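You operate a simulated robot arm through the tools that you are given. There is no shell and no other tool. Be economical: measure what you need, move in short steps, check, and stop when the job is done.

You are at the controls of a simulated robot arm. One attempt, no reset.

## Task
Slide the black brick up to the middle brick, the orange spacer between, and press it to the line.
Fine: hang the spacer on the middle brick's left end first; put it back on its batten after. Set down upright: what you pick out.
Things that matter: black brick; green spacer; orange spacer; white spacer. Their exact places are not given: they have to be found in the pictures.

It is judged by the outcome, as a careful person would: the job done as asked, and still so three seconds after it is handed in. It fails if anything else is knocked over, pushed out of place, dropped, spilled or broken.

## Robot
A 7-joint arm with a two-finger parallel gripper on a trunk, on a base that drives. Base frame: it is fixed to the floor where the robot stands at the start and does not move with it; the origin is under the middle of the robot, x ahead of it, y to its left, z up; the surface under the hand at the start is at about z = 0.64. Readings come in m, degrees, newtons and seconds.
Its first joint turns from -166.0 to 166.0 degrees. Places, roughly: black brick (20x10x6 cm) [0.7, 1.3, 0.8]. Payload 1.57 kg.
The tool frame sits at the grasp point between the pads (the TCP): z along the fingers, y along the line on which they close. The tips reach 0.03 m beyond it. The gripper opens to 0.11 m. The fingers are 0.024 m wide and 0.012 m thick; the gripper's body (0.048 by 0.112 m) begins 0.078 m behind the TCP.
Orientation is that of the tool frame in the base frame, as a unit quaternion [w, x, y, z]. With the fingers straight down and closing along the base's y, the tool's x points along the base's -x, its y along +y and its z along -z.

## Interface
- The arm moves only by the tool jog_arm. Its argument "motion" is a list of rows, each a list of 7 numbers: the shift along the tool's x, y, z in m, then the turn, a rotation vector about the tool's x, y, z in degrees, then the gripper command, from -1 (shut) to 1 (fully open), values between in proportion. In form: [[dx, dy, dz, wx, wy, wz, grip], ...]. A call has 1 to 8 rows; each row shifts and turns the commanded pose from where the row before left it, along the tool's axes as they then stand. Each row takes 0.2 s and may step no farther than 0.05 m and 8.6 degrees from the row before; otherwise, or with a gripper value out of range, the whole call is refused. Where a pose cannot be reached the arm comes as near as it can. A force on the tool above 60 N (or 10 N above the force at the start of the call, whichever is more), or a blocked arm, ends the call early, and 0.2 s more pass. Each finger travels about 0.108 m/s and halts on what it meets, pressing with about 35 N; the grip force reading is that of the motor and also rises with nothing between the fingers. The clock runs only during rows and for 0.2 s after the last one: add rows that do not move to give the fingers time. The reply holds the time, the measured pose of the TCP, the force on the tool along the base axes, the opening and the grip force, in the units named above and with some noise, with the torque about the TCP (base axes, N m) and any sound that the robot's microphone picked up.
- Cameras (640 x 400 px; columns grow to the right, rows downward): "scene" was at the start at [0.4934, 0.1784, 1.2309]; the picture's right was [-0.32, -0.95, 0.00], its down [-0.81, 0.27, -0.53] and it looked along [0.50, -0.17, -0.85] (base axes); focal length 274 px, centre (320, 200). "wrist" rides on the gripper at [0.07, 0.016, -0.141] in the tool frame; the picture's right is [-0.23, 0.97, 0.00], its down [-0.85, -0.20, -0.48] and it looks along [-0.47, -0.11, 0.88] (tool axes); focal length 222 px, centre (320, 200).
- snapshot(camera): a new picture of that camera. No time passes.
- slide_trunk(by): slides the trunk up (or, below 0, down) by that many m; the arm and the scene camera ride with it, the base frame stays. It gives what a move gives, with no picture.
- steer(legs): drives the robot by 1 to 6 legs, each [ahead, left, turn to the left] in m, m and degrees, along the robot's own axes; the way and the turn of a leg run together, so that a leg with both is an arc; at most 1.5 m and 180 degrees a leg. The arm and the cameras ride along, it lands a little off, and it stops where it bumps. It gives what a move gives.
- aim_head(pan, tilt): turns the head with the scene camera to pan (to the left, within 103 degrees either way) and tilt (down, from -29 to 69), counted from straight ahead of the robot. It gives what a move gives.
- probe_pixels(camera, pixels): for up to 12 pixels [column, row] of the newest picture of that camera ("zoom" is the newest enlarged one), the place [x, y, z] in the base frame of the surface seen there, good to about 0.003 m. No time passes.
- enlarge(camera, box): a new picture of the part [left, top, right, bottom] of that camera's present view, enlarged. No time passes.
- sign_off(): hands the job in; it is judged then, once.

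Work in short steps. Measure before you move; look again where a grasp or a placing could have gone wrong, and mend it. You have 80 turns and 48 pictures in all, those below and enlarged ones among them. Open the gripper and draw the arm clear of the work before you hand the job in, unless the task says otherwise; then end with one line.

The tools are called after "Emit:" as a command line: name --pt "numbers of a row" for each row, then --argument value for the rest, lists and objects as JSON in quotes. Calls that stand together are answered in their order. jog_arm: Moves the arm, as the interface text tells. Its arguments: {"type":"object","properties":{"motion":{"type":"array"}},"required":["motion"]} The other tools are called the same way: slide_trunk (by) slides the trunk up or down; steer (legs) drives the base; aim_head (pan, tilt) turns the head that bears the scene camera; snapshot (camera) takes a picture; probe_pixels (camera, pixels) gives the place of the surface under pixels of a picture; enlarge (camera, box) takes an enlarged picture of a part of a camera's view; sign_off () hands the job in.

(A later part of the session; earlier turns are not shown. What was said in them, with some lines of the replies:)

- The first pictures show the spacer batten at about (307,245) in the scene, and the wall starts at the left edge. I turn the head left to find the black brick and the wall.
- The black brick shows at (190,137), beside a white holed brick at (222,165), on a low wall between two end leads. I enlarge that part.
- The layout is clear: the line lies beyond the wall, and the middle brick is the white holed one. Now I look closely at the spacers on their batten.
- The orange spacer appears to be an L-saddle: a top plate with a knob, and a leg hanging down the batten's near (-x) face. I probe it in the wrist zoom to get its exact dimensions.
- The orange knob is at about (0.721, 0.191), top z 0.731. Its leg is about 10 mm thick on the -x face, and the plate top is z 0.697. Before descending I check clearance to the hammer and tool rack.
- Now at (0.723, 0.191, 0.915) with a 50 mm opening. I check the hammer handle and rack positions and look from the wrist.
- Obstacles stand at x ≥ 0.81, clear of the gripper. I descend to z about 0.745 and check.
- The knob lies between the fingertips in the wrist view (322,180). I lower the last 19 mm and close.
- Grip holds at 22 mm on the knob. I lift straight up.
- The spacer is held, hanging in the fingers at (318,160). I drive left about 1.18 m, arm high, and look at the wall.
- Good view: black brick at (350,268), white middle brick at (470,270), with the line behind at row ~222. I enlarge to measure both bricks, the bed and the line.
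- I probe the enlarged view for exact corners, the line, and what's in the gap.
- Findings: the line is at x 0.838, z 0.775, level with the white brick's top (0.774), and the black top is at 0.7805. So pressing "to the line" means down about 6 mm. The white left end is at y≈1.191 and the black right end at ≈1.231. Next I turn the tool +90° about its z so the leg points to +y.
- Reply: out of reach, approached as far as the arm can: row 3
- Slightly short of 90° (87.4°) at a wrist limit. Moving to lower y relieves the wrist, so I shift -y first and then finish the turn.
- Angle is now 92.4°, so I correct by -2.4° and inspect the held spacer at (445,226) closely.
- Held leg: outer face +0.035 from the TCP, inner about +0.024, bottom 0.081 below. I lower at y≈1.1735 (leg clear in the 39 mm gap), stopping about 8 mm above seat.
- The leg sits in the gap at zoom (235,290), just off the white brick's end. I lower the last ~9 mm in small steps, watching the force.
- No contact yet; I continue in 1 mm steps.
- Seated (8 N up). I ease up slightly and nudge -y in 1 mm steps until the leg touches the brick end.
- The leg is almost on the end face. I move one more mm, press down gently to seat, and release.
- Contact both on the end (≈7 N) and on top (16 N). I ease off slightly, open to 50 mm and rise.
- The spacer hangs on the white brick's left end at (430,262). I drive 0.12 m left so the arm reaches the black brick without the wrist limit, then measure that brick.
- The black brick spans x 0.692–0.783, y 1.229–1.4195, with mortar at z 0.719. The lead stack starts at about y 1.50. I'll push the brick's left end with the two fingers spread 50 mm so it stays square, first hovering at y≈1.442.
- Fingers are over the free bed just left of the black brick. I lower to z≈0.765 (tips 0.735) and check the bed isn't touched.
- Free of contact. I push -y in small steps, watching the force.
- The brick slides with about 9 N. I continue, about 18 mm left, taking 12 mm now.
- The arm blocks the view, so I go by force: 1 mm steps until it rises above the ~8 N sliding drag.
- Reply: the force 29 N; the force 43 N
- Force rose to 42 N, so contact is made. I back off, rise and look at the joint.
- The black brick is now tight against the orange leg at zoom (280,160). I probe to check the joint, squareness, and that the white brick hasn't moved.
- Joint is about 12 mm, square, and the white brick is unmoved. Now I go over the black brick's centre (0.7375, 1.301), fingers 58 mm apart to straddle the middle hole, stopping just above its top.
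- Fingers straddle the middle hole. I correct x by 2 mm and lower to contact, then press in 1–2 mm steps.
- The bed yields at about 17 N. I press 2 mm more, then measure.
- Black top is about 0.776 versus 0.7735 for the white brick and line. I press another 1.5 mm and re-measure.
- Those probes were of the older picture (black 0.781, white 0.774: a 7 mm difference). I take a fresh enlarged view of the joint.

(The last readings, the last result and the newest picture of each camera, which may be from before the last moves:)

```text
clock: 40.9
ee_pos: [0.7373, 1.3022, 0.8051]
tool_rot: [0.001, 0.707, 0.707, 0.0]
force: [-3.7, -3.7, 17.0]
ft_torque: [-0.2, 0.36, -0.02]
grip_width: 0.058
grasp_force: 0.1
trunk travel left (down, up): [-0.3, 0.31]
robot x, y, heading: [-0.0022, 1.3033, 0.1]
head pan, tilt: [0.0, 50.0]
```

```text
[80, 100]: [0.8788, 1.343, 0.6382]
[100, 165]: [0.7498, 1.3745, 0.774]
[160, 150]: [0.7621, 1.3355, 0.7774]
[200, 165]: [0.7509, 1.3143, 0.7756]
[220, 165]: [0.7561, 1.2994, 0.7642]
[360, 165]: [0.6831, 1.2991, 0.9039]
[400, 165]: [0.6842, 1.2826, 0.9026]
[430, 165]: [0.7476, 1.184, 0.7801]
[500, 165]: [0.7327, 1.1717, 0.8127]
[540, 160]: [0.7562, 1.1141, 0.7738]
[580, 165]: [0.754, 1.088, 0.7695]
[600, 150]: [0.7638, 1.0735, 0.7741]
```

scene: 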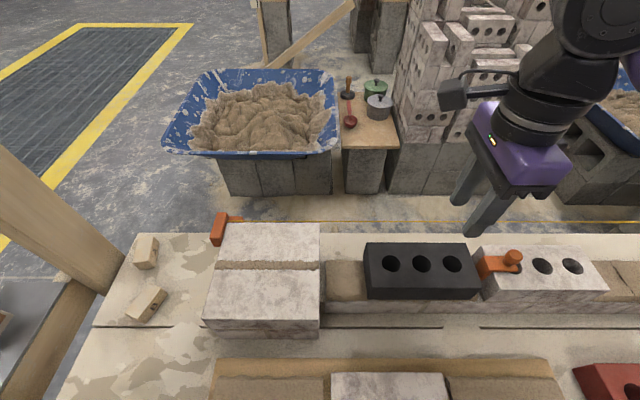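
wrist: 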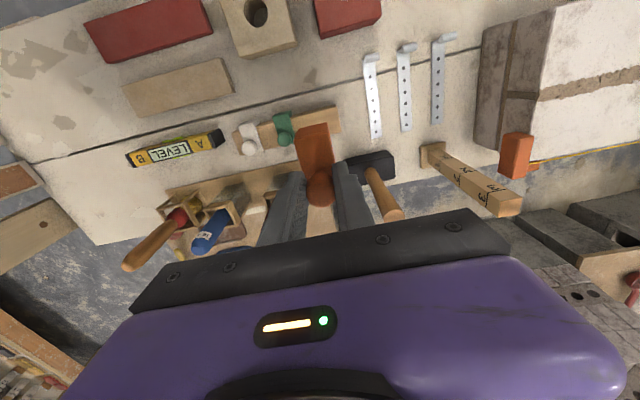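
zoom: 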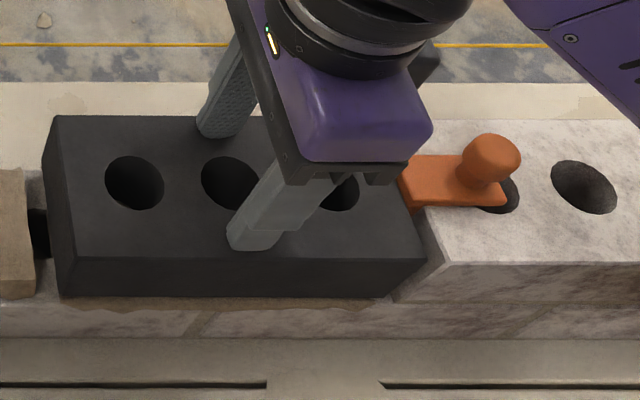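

Emit:
probe_pixels --camera "zoom" --pixels '[[75, 130], [85, 240], [120, 245], [160, 230], [200, 245], [80, 200], [320, 250], [360, 250], [400, 250], [385, 230], [470, 250], [520, 240]]'

```text
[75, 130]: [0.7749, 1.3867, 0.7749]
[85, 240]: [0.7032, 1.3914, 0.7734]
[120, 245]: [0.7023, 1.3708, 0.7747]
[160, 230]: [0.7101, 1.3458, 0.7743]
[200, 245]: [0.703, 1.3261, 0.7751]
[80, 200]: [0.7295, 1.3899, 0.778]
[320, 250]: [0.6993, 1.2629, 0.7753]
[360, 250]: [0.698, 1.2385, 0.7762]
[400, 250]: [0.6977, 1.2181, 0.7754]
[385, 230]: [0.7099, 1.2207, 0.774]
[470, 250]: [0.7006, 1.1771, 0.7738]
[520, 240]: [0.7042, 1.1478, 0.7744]
```

Black averages 0.775 and white 0.774. I press another 0.8 mm, then lift off and verify.

Emit:
jog_arm --pt "0 0 0.0008 0 0 0 0.055" --pt "0 0 0 0 0 0 0.055"

Emit:
jog_arm --pt "0 0 -0.02 0 0 0 0.055" --pt "0 0 -0.05 0 0 0 -0.2" --pt "0 0 -0.05 0 0 0 -0.2" --pt "0 0 -0.02 0 0 0 -0.2" --pt "0.05 0 0 0 0 0 -0.2" --pt "0.05 0 0 0 0 0 -0.2" --pt "0 0 0 0 0 0 -0.2"

Emit:
enlarge --camera "scene" --box '[360, 220, 560, 320]'

Emit:
probe_pixels --camera "zoom" --pixels '[[75, 160], [85, 270], [160, 260], [240, 275], [320, 280], [400, 280], [385, 180], [250, 160], [470, 280], [520, 270], [600, 280], [560, 170]]'

```text
clock: 41.5
ee_pos: [0.7374, 1.302, 0.8051]
tool_rot: [-0.001, 0.707, 0.707, 0.001]
force: [0.0, -4.2, 17.5]
ft_torque: [-0.19, 0.59, 0.16]
grip_width: 0.0586
grasp_force: 0.5
trunk travel left (down, up): [-0.3, 0.31]
robot x, y, heading: [0.0013, 1.306, 0.3]
head pan, tilt: [0.0, 50.0]
```

```text
clock: 43.1
ee_pos: [0.7384, 1.402, 0.9434]
tool_rot: [0.0, 0.707, 0.707, -0.001]
force: [0.6, -0.2, 0.1]
ft_torque: [-0.05, 0.02, 0.02]
grip_width: 0.0439
grasp_force: 0.0
trunk travel left (down, up): [-0.3, 0.31]
robot x, y, heading: [0.0024, 1.3057, 0.0]
head pan, tilt: [0.0, 50.0]
```

```text
3.20 times, centred on (460, 270) of scene
```

zoom: 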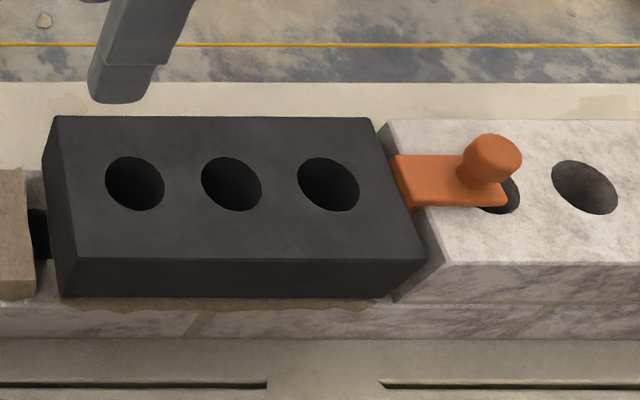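

```text
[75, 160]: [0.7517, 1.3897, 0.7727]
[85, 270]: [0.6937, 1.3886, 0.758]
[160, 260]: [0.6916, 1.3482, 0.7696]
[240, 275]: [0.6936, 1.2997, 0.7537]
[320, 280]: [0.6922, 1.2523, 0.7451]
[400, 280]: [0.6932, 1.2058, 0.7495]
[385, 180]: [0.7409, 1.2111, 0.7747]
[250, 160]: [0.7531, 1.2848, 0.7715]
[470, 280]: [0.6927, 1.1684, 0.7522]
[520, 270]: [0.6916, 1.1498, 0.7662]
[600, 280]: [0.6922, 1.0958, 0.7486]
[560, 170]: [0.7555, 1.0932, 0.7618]
```

I probe the tops along rows inside the faces, and both edges of the joint.

Emit:
probe_pixels --camera "zoom" --pixels '[[80, 240], [140, 245], [200, 245], [260, 245], [320, 245], [400, 245], [350, 135], [250, 135], [460, 250], [520, 245], [600, 250], [560, 140]]'

Emit:
probe_pixels --camera "zoom" --pixels '[[366, 122], [418, 250], [395, 126], [450, 256], [140, 130], [100, 130], [200, 130], [300, 130], [430, 130], [480, 125], [540, 125], [600, 130]]'

Emit:
enlarge --camera "scene" --box '[465, 235, 515, 310]'

```text
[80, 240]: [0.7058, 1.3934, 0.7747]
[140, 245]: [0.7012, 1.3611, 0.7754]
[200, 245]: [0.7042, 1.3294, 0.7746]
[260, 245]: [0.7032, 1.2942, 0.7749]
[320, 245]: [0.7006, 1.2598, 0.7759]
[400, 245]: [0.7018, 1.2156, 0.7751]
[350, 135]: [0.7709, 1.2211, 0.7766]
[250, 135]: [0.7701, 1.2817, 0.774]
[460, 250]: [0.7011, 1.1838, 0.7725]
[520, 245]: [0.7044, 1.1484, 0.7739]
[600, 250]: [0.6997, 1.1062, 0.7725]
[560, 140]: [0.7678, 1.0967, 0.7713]
```

```text
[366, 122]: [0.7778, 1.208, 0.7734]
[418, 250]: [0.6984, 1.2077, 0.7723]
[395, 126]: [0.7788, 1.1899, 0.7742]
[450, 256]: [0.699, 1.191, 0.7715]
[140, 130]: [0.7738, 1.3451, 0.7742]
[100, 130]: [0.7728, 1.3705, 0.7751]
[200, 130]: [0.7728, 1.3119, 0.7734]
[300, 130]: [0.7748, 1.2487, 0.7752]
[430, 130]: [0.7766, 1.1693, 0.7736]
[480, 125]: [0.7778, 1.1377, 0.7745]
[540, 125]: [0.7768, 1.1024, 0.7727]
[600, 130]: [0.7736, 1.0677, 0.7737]
```

```text
5.33 times, centred on (490, 272) of scene
```

zoom: 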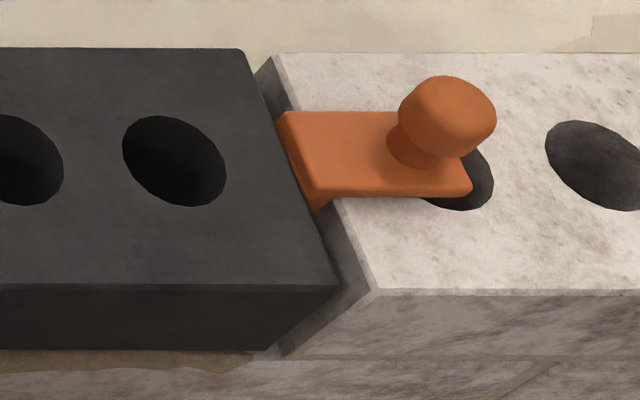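

Black averages 0.7746 and white 0.7730. I measure the line itself more carefully before deciding whether to press further.

Emit:
enlarge --camera "scene" --box '[440, 212, 520, 252]'

Emit:
probe_pixels --camera "zoom" --pixels '[[50, 79], [100, 79], [150, 79], [200, 79], [250, 79], [300, 79], [350, 79], [400, 79], [450, 79], [500, 79], [550, 79], [600, 79]]'

```text
8.00 times, centred on (480, 232) of scene
```

zoom: 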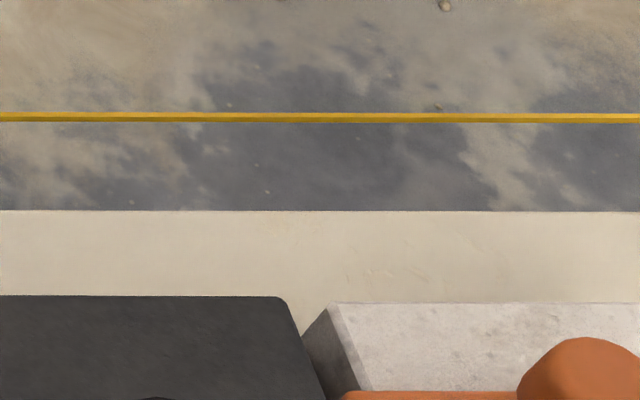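

```text
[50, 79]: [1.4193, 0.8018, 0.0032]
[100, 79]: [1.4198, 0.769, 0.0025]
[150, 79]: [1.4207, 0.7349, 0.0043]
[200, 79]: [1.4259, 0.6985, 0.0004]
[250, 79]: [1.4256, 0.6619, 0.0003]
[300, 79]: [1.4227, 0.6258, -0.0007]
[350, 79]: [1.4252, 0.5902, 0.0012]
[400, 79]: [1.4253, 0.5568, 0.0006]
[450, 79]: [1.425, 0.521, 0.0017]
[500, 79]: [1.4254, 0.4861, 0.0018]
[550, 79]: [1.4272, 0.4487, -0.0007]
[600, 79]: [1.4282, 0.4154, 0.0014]
```

Emit:
probe_pixels --camera "zoom" --pixels '[[50, 117], [100, 117], [150, 117], [200, 117], [250, 117], [300, 117], [350, 118], [400, 118], [450, 118], [500, 118], [550, 118], [600, 118]]'

Emit:
probe_pixels --camera "zoom" --pixels '[[50, 330], [100, 350], [150, 330], [200, 350], [250, 330], [30, 380], [370, 330], [420, 350], [470, 330], [520, 320], [400, 370], [600, 320]]'

```text
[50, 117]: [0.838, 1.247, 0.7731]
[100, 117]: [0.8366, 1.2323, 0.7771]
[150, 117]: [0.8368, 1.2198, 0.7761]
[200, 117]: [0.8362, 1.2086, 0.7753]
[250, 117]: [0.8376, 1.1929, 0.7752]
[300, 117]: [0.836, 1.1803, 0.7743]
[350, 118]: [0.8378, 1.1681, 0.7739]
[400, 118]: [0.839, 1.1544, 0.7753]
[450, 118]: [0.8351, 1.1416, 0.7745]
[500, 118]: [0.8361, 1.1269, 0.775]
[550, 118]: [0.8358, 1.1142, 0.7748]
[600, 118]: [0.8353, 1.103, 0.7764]
```

```text
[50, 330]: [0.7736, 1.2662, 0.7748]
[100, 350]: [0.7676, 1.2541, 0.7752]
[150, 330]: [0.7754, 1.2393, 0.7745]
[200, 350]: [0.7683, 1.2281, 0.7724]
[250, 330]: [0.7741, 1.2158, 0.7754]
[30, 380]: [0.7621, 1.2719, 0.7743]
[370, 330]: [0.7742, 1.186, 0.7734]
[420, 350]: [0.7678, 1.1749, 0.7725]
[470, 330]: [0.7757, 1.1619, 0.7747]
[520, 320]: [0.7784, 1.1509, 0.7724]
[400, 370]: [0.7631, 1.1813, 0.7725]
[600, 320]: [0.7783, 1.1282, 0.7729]
```

Line 0.775, black 0.7745, white 0.773: all within about 1 mm, so the pressing is done. Next I retrieve the spacer, moving over its knob (x 0.739, y 1.168) with a 50 mm opening.

Emit:
jog_arm --pt "-0.047 0 0 0 0 0 -0.1" --pt "-0.047 0 0 0 0 0 -0.1" --pt "-0.047 0 0 0 0 0 -0.1" --pt "-0.047 0 0 0 0 0 -0.1" --pt "-0.046 0 0 0 0 0 -0.1" --pt "0 0 0.045 0 0 0 -0.1" --pt "0 0 0.045 0 0 0 -0.1" --pt "0 0 0 0 0 0 -0.1"

Emit:
enlarge --camera "scene" --box '[440, 200, 580, 300]'

```text
clock: 44.9
ee_pos: [0.7387, 1.168, 0.8546]
tool_rot: [0.0, 0.706, 0.708, 0.001]
force: [0.1, 0.3, 0.9]
ft_torque: [0.01, 0.02, -0.03]
grip_width: 0.0495
grasp_force: 0.1
trunk travel left (down, up): [-0.3, 0.31]
robot x, y, heading: [-0.0029, 1.3037, 0.3]
head pan, tilt: [0.0, 50.0]
```

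```text
4.00 times, centred on (510, 250) of scene
```

zoom: 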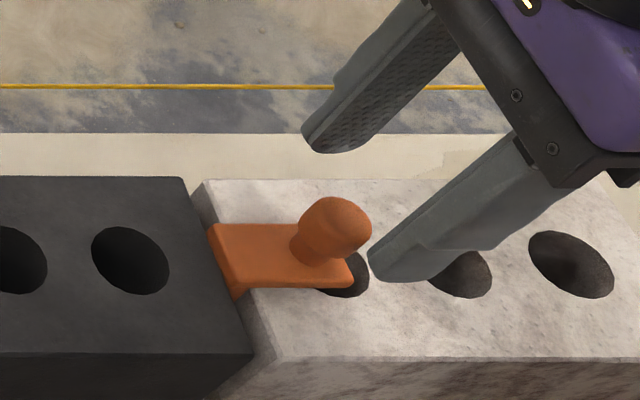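

Fingers are aligned in x around the knob. I lower to z 0.8205 and close.

Emit:
jog_arm --pt "0 0 0.02 0 0 0 -0.1" --pt "0 0 0.0145 0 0 0 -0.1" --pt "0 0 0 0 0 0 -0.1" --pt "0 0 0 0 0 0 -1" --pt "0 0 0 0 0 0 -1" --pt "0 0 0 0 0 0 -1"

Emit:
enlarge --camera "scene" --box '[440, 200, 580, 300]'

```text
clock: 46.3
ee_pos: [0.739, 1.1661, 0.8215]
tool_rot: [0.0, 0.707, 0.708, 0.0]
force: [1.6, -0.8, 0.2]
ft_torque: [-0.04, -0.06, 0.01]
grip_width: 0.0224
grasp_force: 35.1
trunk travel left (down, up): [-0.3, 0.31]
robot x, y, heading: [-0.0016, 1.3036, 0.1]
head pan, tilt: [0.0, 50.0]
```

```text
4.00 times, centred on (510, 250) of scene
```

zoom: 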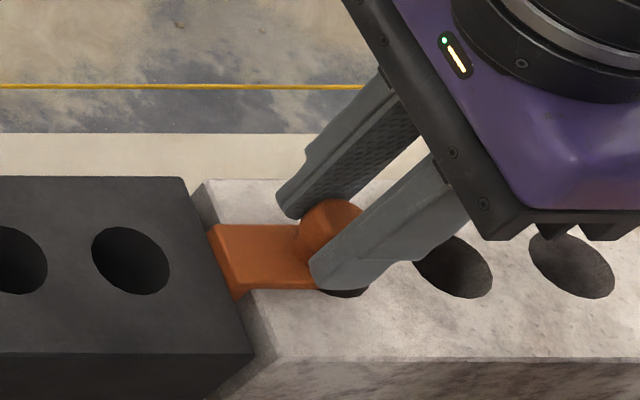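

Gripped at 22 mm. I lift slowly, straight up, watching the force.

Emit:
jog_arm --pt "0 0 -0.005 0 0 0 -1" --pt "0 0 -0.01 0 0 0 -1" --pt "0 0 -0.02 0 0 0 -1" --pt "0 0 -0.03 0 0 0 -1" --pt "0 0 -0.04 0 0 0 -1" --pt "0 0 -0.04 0 0 0 -1" --pt "0 0 0 0 0 0 -1"

Emit:
enlarge --camera "scene" --box '[420, 160, 580, 310]'

Emit:
probe_pixels --camera "zoom" --pixels '[[150, 280], [200, 290], [100, 280], [50, 290], [260, 280], [300, 290], [350, 285], [240, 250]]'

```text
clock: 47.9
ee_pos: [0.737, 1.1684, 0.9653]
tool_rot: [0.0, 0.707, 0.708, 0.001]
force: [0.0, -0.8, -0.5]
ft_torque: [0.0, 0.02, -0.02]
grip_width: 0.022
grasp_force: 34.5
trunk travel left (down, up): [-0.3, 0.31]
robot x, y, heading: [-0.0007, 1.3087, 0.2]
head pan, tilt: [0.0, 50.0]
```

```text
2.67 times, centred on (500, 235) of scene
```

zoom: 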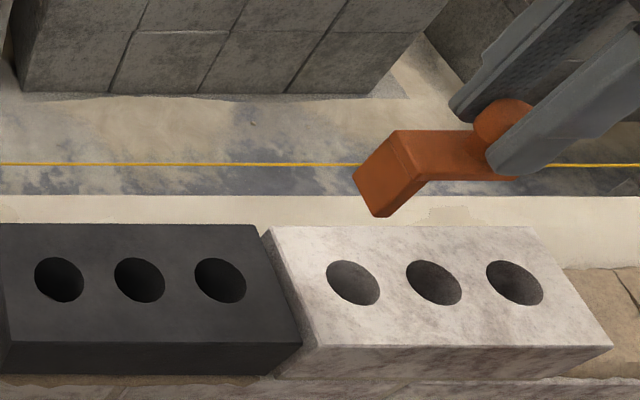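

```text
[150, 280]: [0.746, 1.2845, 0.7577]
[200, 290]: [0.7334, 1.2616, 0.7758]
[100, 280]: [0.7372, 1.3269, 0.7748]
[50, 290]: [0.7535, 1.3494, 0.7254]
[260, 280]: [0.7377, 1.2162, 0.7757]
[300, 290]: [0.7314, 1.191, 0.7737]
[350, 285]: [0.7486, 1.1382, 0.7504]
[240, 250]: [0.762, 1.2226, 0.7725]
```

The spacer came out cleanly and the joint stayed. I probe the held leg to know its offset, and drive back right with the arm high.

Emit:
probe_pixels --camera "zoom" --pixels '[[392, 145], [412, 175], [378, 205], [360, 178], [450, 155], [450, 176], [385, 180], [388, 212]]'

Emit:
jog_arm --pt "0 0 0 0 0 -8.5 -1" --pt "0 0 0 0 0 -8.5 -1" --pt "0 0 0 0 0 -8.5 -1" --pt "0 0 0 0 0 -8.5 -1" --pt "0 0 0 0 0 -8.5 -1" --pt "0 0 0 0 0 -8.5 -1" --pt "0 0 0 0 0 -8.5 -1" --pt "0 0 0 0 0 -8.5 -1"

Emit:
jog_arm --pt "0 0 0 0 0 -8.5 -1" --pt "0 0 0 0 0 -8.5 -1" --pt "0 0 0 0 0 -5 -1" --pt "0 0 0 0 0 0 -1"

Emit:
steer --legs '[[0, -0.65, 0], [0, -0.6, 0]]'

Emit:
aim_head --pan 0 --tilt 58

Emit:
snapshot --camera "scene"

```text
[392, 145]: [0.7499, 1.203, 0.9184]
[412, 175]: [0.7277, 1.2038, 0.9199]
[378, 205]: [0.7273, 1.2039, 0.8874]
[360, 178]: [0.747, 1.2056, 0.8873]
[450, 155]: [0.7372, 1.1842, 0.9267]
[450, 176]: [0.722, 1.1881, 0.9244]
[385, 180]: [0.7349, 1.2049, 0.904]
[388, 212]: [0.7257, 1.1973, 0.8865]
```

```text
clock: 49.7
ee_pos: [0.7378, 1.1669, 0.9652]
tool_rot: [0.0, 0.189, 0.982, -0.001]
force: [-0.6, 0.7, -1.0]
ft_torque: [0.04, 0.02, 0.01]
grip_width: 0.0225
grasp_force: 34.6
trunk travel left (down, up): [-0.3, 0.31]
robot x, y, heading: [-0.0029, 1.3062, 0.2]
head pan, tilt: [0.0, 50.0]
```

```text
clock: 50.7
ee_pos: [0.7379, 1.1672, 0.9652]
tool_rot: [0.0, -0.001, 1.0, 0.0]
force: [0.5, -0.1, -0.9]
ft_torque: [-0.01, 0.0, 0.01]
grip_width: 0.0226
grasp_force: 35.3
trunk travel left (down, up): [-0.3, 0.31]
robot x, y, heading: [-0.0052, 1.3046, 0.2]
head pan, tilt: [0.0, 50.0]
```

```text
clock: 57.4
ee_pos: [0.7456, -0.083, 0.9653]
tool_rot: [0.0, -0.003, 1.0, -0.001]
force: [-0.6, 0.7, -1.2]
ft_torque: [0.0, 0.0, -0.03]
grip_width: 0.0223
grasp_force: 34.7
trunk travel left (down, up): [-0.3, 0.31]
robot x, y, heading: [0.0112, 0.0507, 0.4]
head pan, tilt: [0.0, 50.0]
```

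```text
clock: 58.0
ee_pos: [0.7473, -0.0822, 0.964]
tool_rot: [0.0, -0.003, 1.0, 0.0]
force: [-0.6, -0.5, -0.6]
ft_torque: [0.0, 0.01, -0.01]
grip_width: 0.0222
grasp_force: 34.6
trunk travel left (down, up): [-0.3, 0.31]
robot x, y, heading: [0.0033, 0.0479, 0.4]
head pan, tilt: [0.0, 58.0]
```

```text
12 pictures are left
```

scene: 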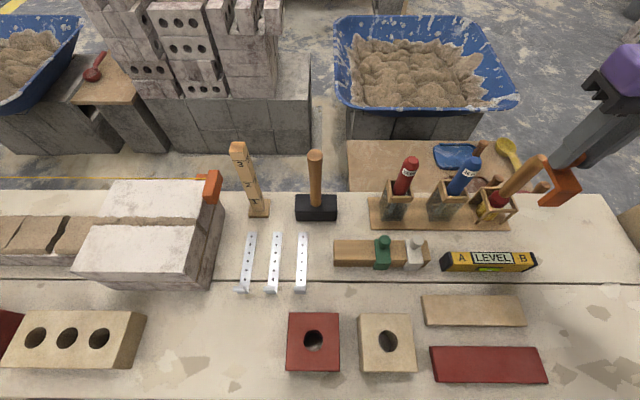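

Held leg outer face is +0.0355 from the TCP, the same as at first, but gripped about 2 mm higher, so the seat is expected at TCP z≈0.736. I verify the batten and move above its old place (x 0.7195, y 0.1914).

Emit:
probe_pixels --camera "scene" --pixels '[[336, 243], [336, 256], [350, 243], [365, 255], [382, 240], [413, 243], [358, 262], [381, 265], [340, 262], [345, 250]]'

Emit:
jog_arm --pt "0.014 0.045 0 0 0 0.35 -1" --pt "0.0138 0.045 0 0 0 0 -1" --pt "0 0.046 0 0 0 0 -1" --pt "0 0.046 0 0 0 0 -1" --pt "0 0.046 0 0 0 0 -1" --pt "0 0.0455 0 0 0 0 -1" --pt "0 0 0 0 0 0 -1"

```text
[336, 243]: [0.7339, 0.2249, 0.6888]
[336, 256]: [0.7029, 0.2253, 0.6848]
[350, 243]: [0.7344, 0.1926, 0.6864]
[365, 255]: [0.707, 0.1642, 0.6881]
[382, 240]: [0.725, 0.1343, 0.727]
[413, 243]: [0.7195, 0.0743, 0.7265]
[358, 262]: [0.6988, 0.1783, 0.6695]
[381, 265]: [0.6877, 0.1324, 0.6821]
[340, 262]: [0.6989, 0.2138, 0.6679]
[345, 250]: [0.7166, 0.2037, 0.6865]
```

```text
clock: 59.6
ee_pos: [0.7188, 0.1934, 0.9644]
tool_rot: [0.0, 0.001, 1.0, 0.0]
force: [-0.3, -0.2, 0.2]
ft_torque: [-0.02, 0.02, -0.01]
grip_width: 0.0224
grasp_force: 35.0
trunk travel left (down, up): [-0.3, 0.31]
robot x, y, heading: [0.0067, 0.0545, 0.6]
head pan, tilt: [0.0, 58.0]
```

Batten front face is at x 0.699 and its top at 0.688, unchanged. The leg inner face should be at about 0.695, giving clearance, so I lower to 12 mm above seat and look.

Emit:
jog_arm --pt "0 -0.001 0.045 0 0 0 -1" --pt "0 0 0.045 0 0 0 -1" --pt "0 0 0.045 0 0 0 -1" --pt "0 0 0.045 0 0 0 -1" --pt "0 0 0.03 0 0 0 -1" --pt "0 0 0 0 0 0 -1"

Emit:
enlarge --camera "scene" --box '[300, 200, 440, 290]'

Emit:
snapshot --camera "wrist"

```text
clock: 61.0
ee_pos: [0.7186, 0.1899, 0.7545]
tool_rot: [-0.001, 0.0, 1.0, 0.0]
force: [0.4, -0.2, -0.9]
ft_torque: [-0.03, 0.0, -0.01]
grip_width: 0.0223
grasp_force: 34.9
trunk travel left (down, up): [-0.3, 0.31]
robot x, y, heading: [0.0053, 0.0481, 0.6]
head pan, tilt: [0.0, 58.0]
```

```text
4.44 times, centred on (370, 245) of scene
```

zoom: 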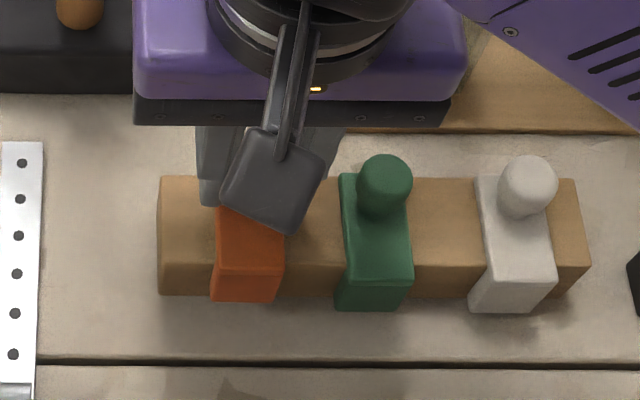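

```text
10 pictures are left
```

wrist: 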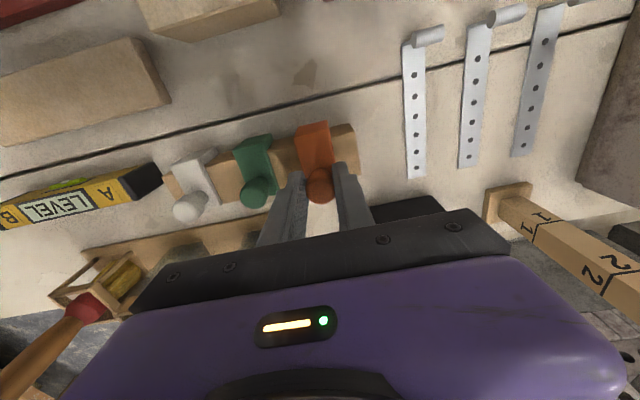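

The leg is in front of the batten with no contact force. I lower to 0.739 and then step down to seating.

Emit:
jog_arm --pt "0 0 0.01 0 0 0 -1" --pt "0 0 0.005 0 0 0 -1" --pt "0 0 0.001 0 0 0 -1" --pt "0 0 0 0 0 0 -1"

Emit:
jog_arm --pt "0 0 0.001 0 0 0 -1" --pt "0 0 0 0 0 0 -1"

```text
clock: 62.0
ee_pos: [0.7192, 0.1905, 0.7384]
tool_rot: [-0.001, 0.0, 1.0, -0.001]
force: [-0.5, -0.4, -1.0]
ft_torque: [0.01, -0.02, 0.01]
grip_width: 0.0222
grasp_force: 35.1
trunk travel left (down, up): [-0.3, 0.31]
robot x, y, heading: [0.0056, 0.0504, 0.6]
head pan, tilt: [0.0, 58.0]
```

```text
clock: 62.6
ee_pos: [0.7196, 0.1893, 0.7385]
tool_rot: [-0.001, -0.001, 1.0, 0.0]
force: [-0.2, -0.6, -0.4]
ft_torque: [0.02, -0.05, 0.0]
grip_width: 0.0226
grasp_force: 34.9
trunk travel left (down, up): [-0.3, 0.31]
robot x, y, heading: [0.0055, 0.0522, 0.5]
head pan, tilt: [0.0, 58.0]
```

No contact yet; I keep stepping down 1 mm at a time.

Emit:
jog_arm --pt "0 0 0.001 0 0 0 -1" --pt "0 0 0 0 0 0 -1"

Emit:
jog_arm --pt "0 0 0.0008 0 0 0 -1" --pt "0 0 0 0 0 0 -1"

```text
clock: 63.2
ee_pos: [0.718, 0.1918, 0.7366]
tool_rot: [0.0, -0.001, 1.0, 0.0]
force: [0.6, -0.4, 0.0]
ft_torque: [-0.01, 0.03, -0.02]
grip_width: 0.0223
grasp_force: 35.5
trunk travel left (down, up): [-0.3, 0.31]
robot x, y, heading: [0.0069, 0.0516, 0.4]
head pan, tilt: [0.0, 58.0]
```

```text
clock: 63.8
ee_pos: [0.7192, 0.1901, 0.736]
tool_rot: [0.0, 0.0, 1.0, 0.0]
force: [0.0, 0.6, -0.8]
ft_torque: [0.03, -0.03, -0.03]
grip_width: 0.0223
grasp_force: 35.1
trunk travel left (down, up): [-0.3, 0.31]
robot x, y, heading: [0.0082, 0.0523, 0.7]
head pan, tilt: [0.0, 58.0]
```

Emit:
jog_arm --pt "0 0 0.001 0 0 0 -1" --pt "0 0 0 0 0 0 -1"

```text
clock: 64.4
ee_pos: [0.7183, 0.1894, 0.7344]
tool_rot: [-0.001, 0.0, 1.0, 0.0]
force: [-0.3, -0.1, -0.2]
ft_torque: [-0.03, -0.02, -0.01]
grip_width: 0.0222
grasp_force: 35.1
trunk travel left (down, up): [-0.3, 0.31]
robot x, y, heading: [0.0087, 0.0494, 0.5]
head pan, tilt: [0.0, 58.0]
```

Still free at 0.7344; one more step.

Emit:
jog_arm --pt "0 0 0.001 0 0 0 -1" --pt "0 0 0 0 0 0 -1"

```text
clock: 65.0
ee_pos: [0.719, 0.1894, 0.7352]
tool_rot: [0.0, -0.001, 1.0, -0.001]
force: [-1.9, 0.3, 3.9]
ft_torque: [-0.02, 0.15, 0.02]
grip_width: 0.0221
grasp_force: 34.7
trunk travel left (down, up): [-0.3, 0.31]
robot x, y, heading: [0.0059, 0.0506, 0.5]
head pan, tilt: [0.0, 58.0]
```

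Seated (4 N). I nudge +x 2 mm to bring the leg to the batten's face as before, then release and rise.

Emit:
jog_arm --pt "-0.001 0 -0.0005 0 0 0 -1" --pt "-0.001 0 0 0 0 0 -1" --pt "0 0 0.0005 0 0 0 -1" --pt "0 0 0 0 0 0 -1"

Emit:
enlarge --camera "wrist" --box '[260, 100, 380, 220]'

```text
clock: 66.0
ee_pos: [0.7215, 0.1897, 0.7339]
tool_rot: [0.0, -0.001, 1.0, 0.001]
force: [0.6, 1.1, 3.6]
ft_torque: [0.01, 0.08, -0.01]
grip_width: 0.0221
grasp_force: 34.9
trunk travel left (down, up): [-0.3, 0.31]
robot x, y, heading: [0.009, 0.0524, 0.6]
head pan, tilt: [0.0, 58.0]
```

```text
3.33 times, centred on (320, 160) of wrist
```

zoom: 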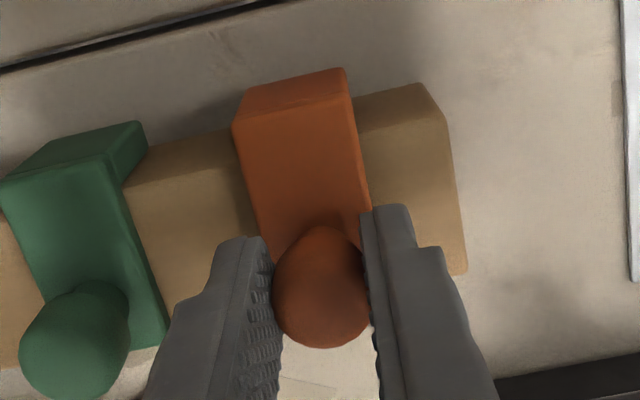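

The spacer sits flat on the batten, leg over the front face. I release to 45 mm and rise straight up.

Emit:
jog_arm --pt "0 0 0 0 0 0 -0.5" --pt "0 0 0 0 0 0 -0.2" --pt "0 0 0 0 0 0 -0.2" --pt "0 0 -0.03 0 0 0 -0.2" --pt "0 0 -0.05 0 0 0 -0.2" --pt "0 0 -0.05 0 0 0 -0.2" --pt "0 0 -0.05 0 0 0 -0.2" --pt "0 0 -0.05 0 0 0 -0.2"

Emit:
enlarge --camera "scene" --box '[280, 180, 460, 290]'

Emit:
aim_head --pan 60 --tilt 35

Emit:
snapshot --camera "scene"

```text
clock: 67.8
ee_pos: [0.7203, 0.191, 0.9639]
tool_rot: [-0.001, -0.001, 1.0, -0.001]
force: [0.9, 0.3, 0.3]
ft_torque: [-0.01, 0.04, 0.0]
grip_width: 0.0442
grasp_force: 0.0
trunk travel left (down, up): [-0.3, 0.31]
robot x, y, heading: [0.0056, 0.0489, 0.8]
head pan, tilt: [0.0, 58.0]
```

```text
3.56 times, centred on (370, 235) of scene
```

zoom: 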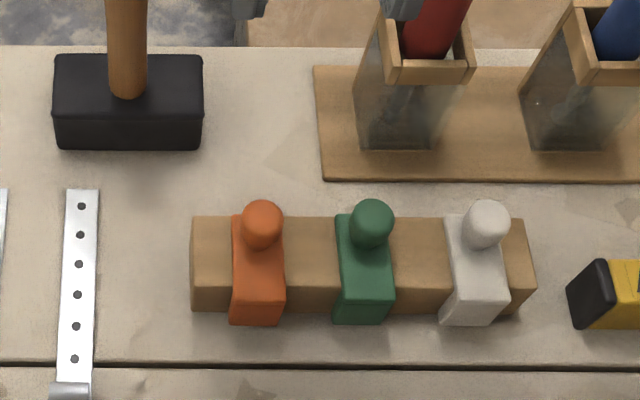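

```text
clock: 69.1
ee_pos: [0.7215, 0.1893, 0.9619]
tool_rot: [-0.001, 0.0, 1.0, 0.0]
force: [1.0, -0.4, 0.6]
ft_torque: [0.0, 0.0, 0.04]
grip_width: 0.0441
grasp_force: 0.1
trunk travel left (down, up): [-0.3, 0.31]
robot x, y, heading: [0.0068, 0.0559, 0.6]
head pan, tilt: [60.0, 35.0]
```

```text
7 pictures are left
```

scene: 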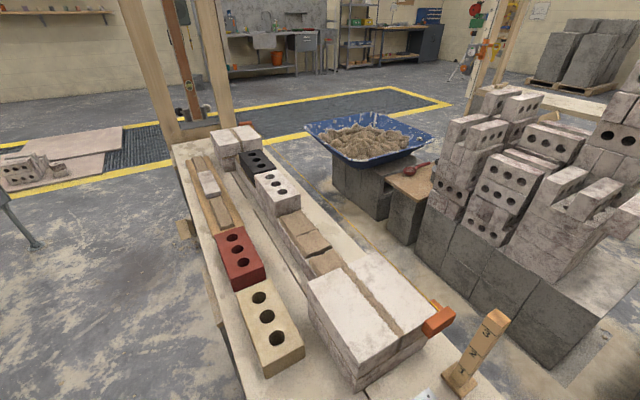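

The spacer is upright on its batten beside green and white, and the black brick stands level and aligned. The arm is clear, so I open the gripper fully before handing in.

Emit:
jog_arm --pt "0.02 0 -0.03 0 0 0 1" --pt "0 0 0 0 0 0 1" --pt "0 0 0 0 0 0 1"

Emit:
sign_off

```text
clock: 69.9
ee_pos: [0.6988, 0.19, 0.993]
tool_rot: [0.0, -0.001, 1.0, 0.0]
force: [-0.4, -0.5, 0.0]
ft_torque: [-0.01, -0.01, -0.01]
grip_width: 0.1098
grasp_force: 0.0
trunk travel left (down, up): [-0.3, 0.31]
robot x, y, heading: [0.0066, 0.0547, 0.5]
head pan, tilt: [60.0, 35.0]
```

```text
The job is handed in.
```

The black brick now stands one orange-spacer joint (about 12 mm) from the middle brick, its top within about 1 mm of the line and 1.5 mm above the middle brick; the orange spacer is back upright on its batten.
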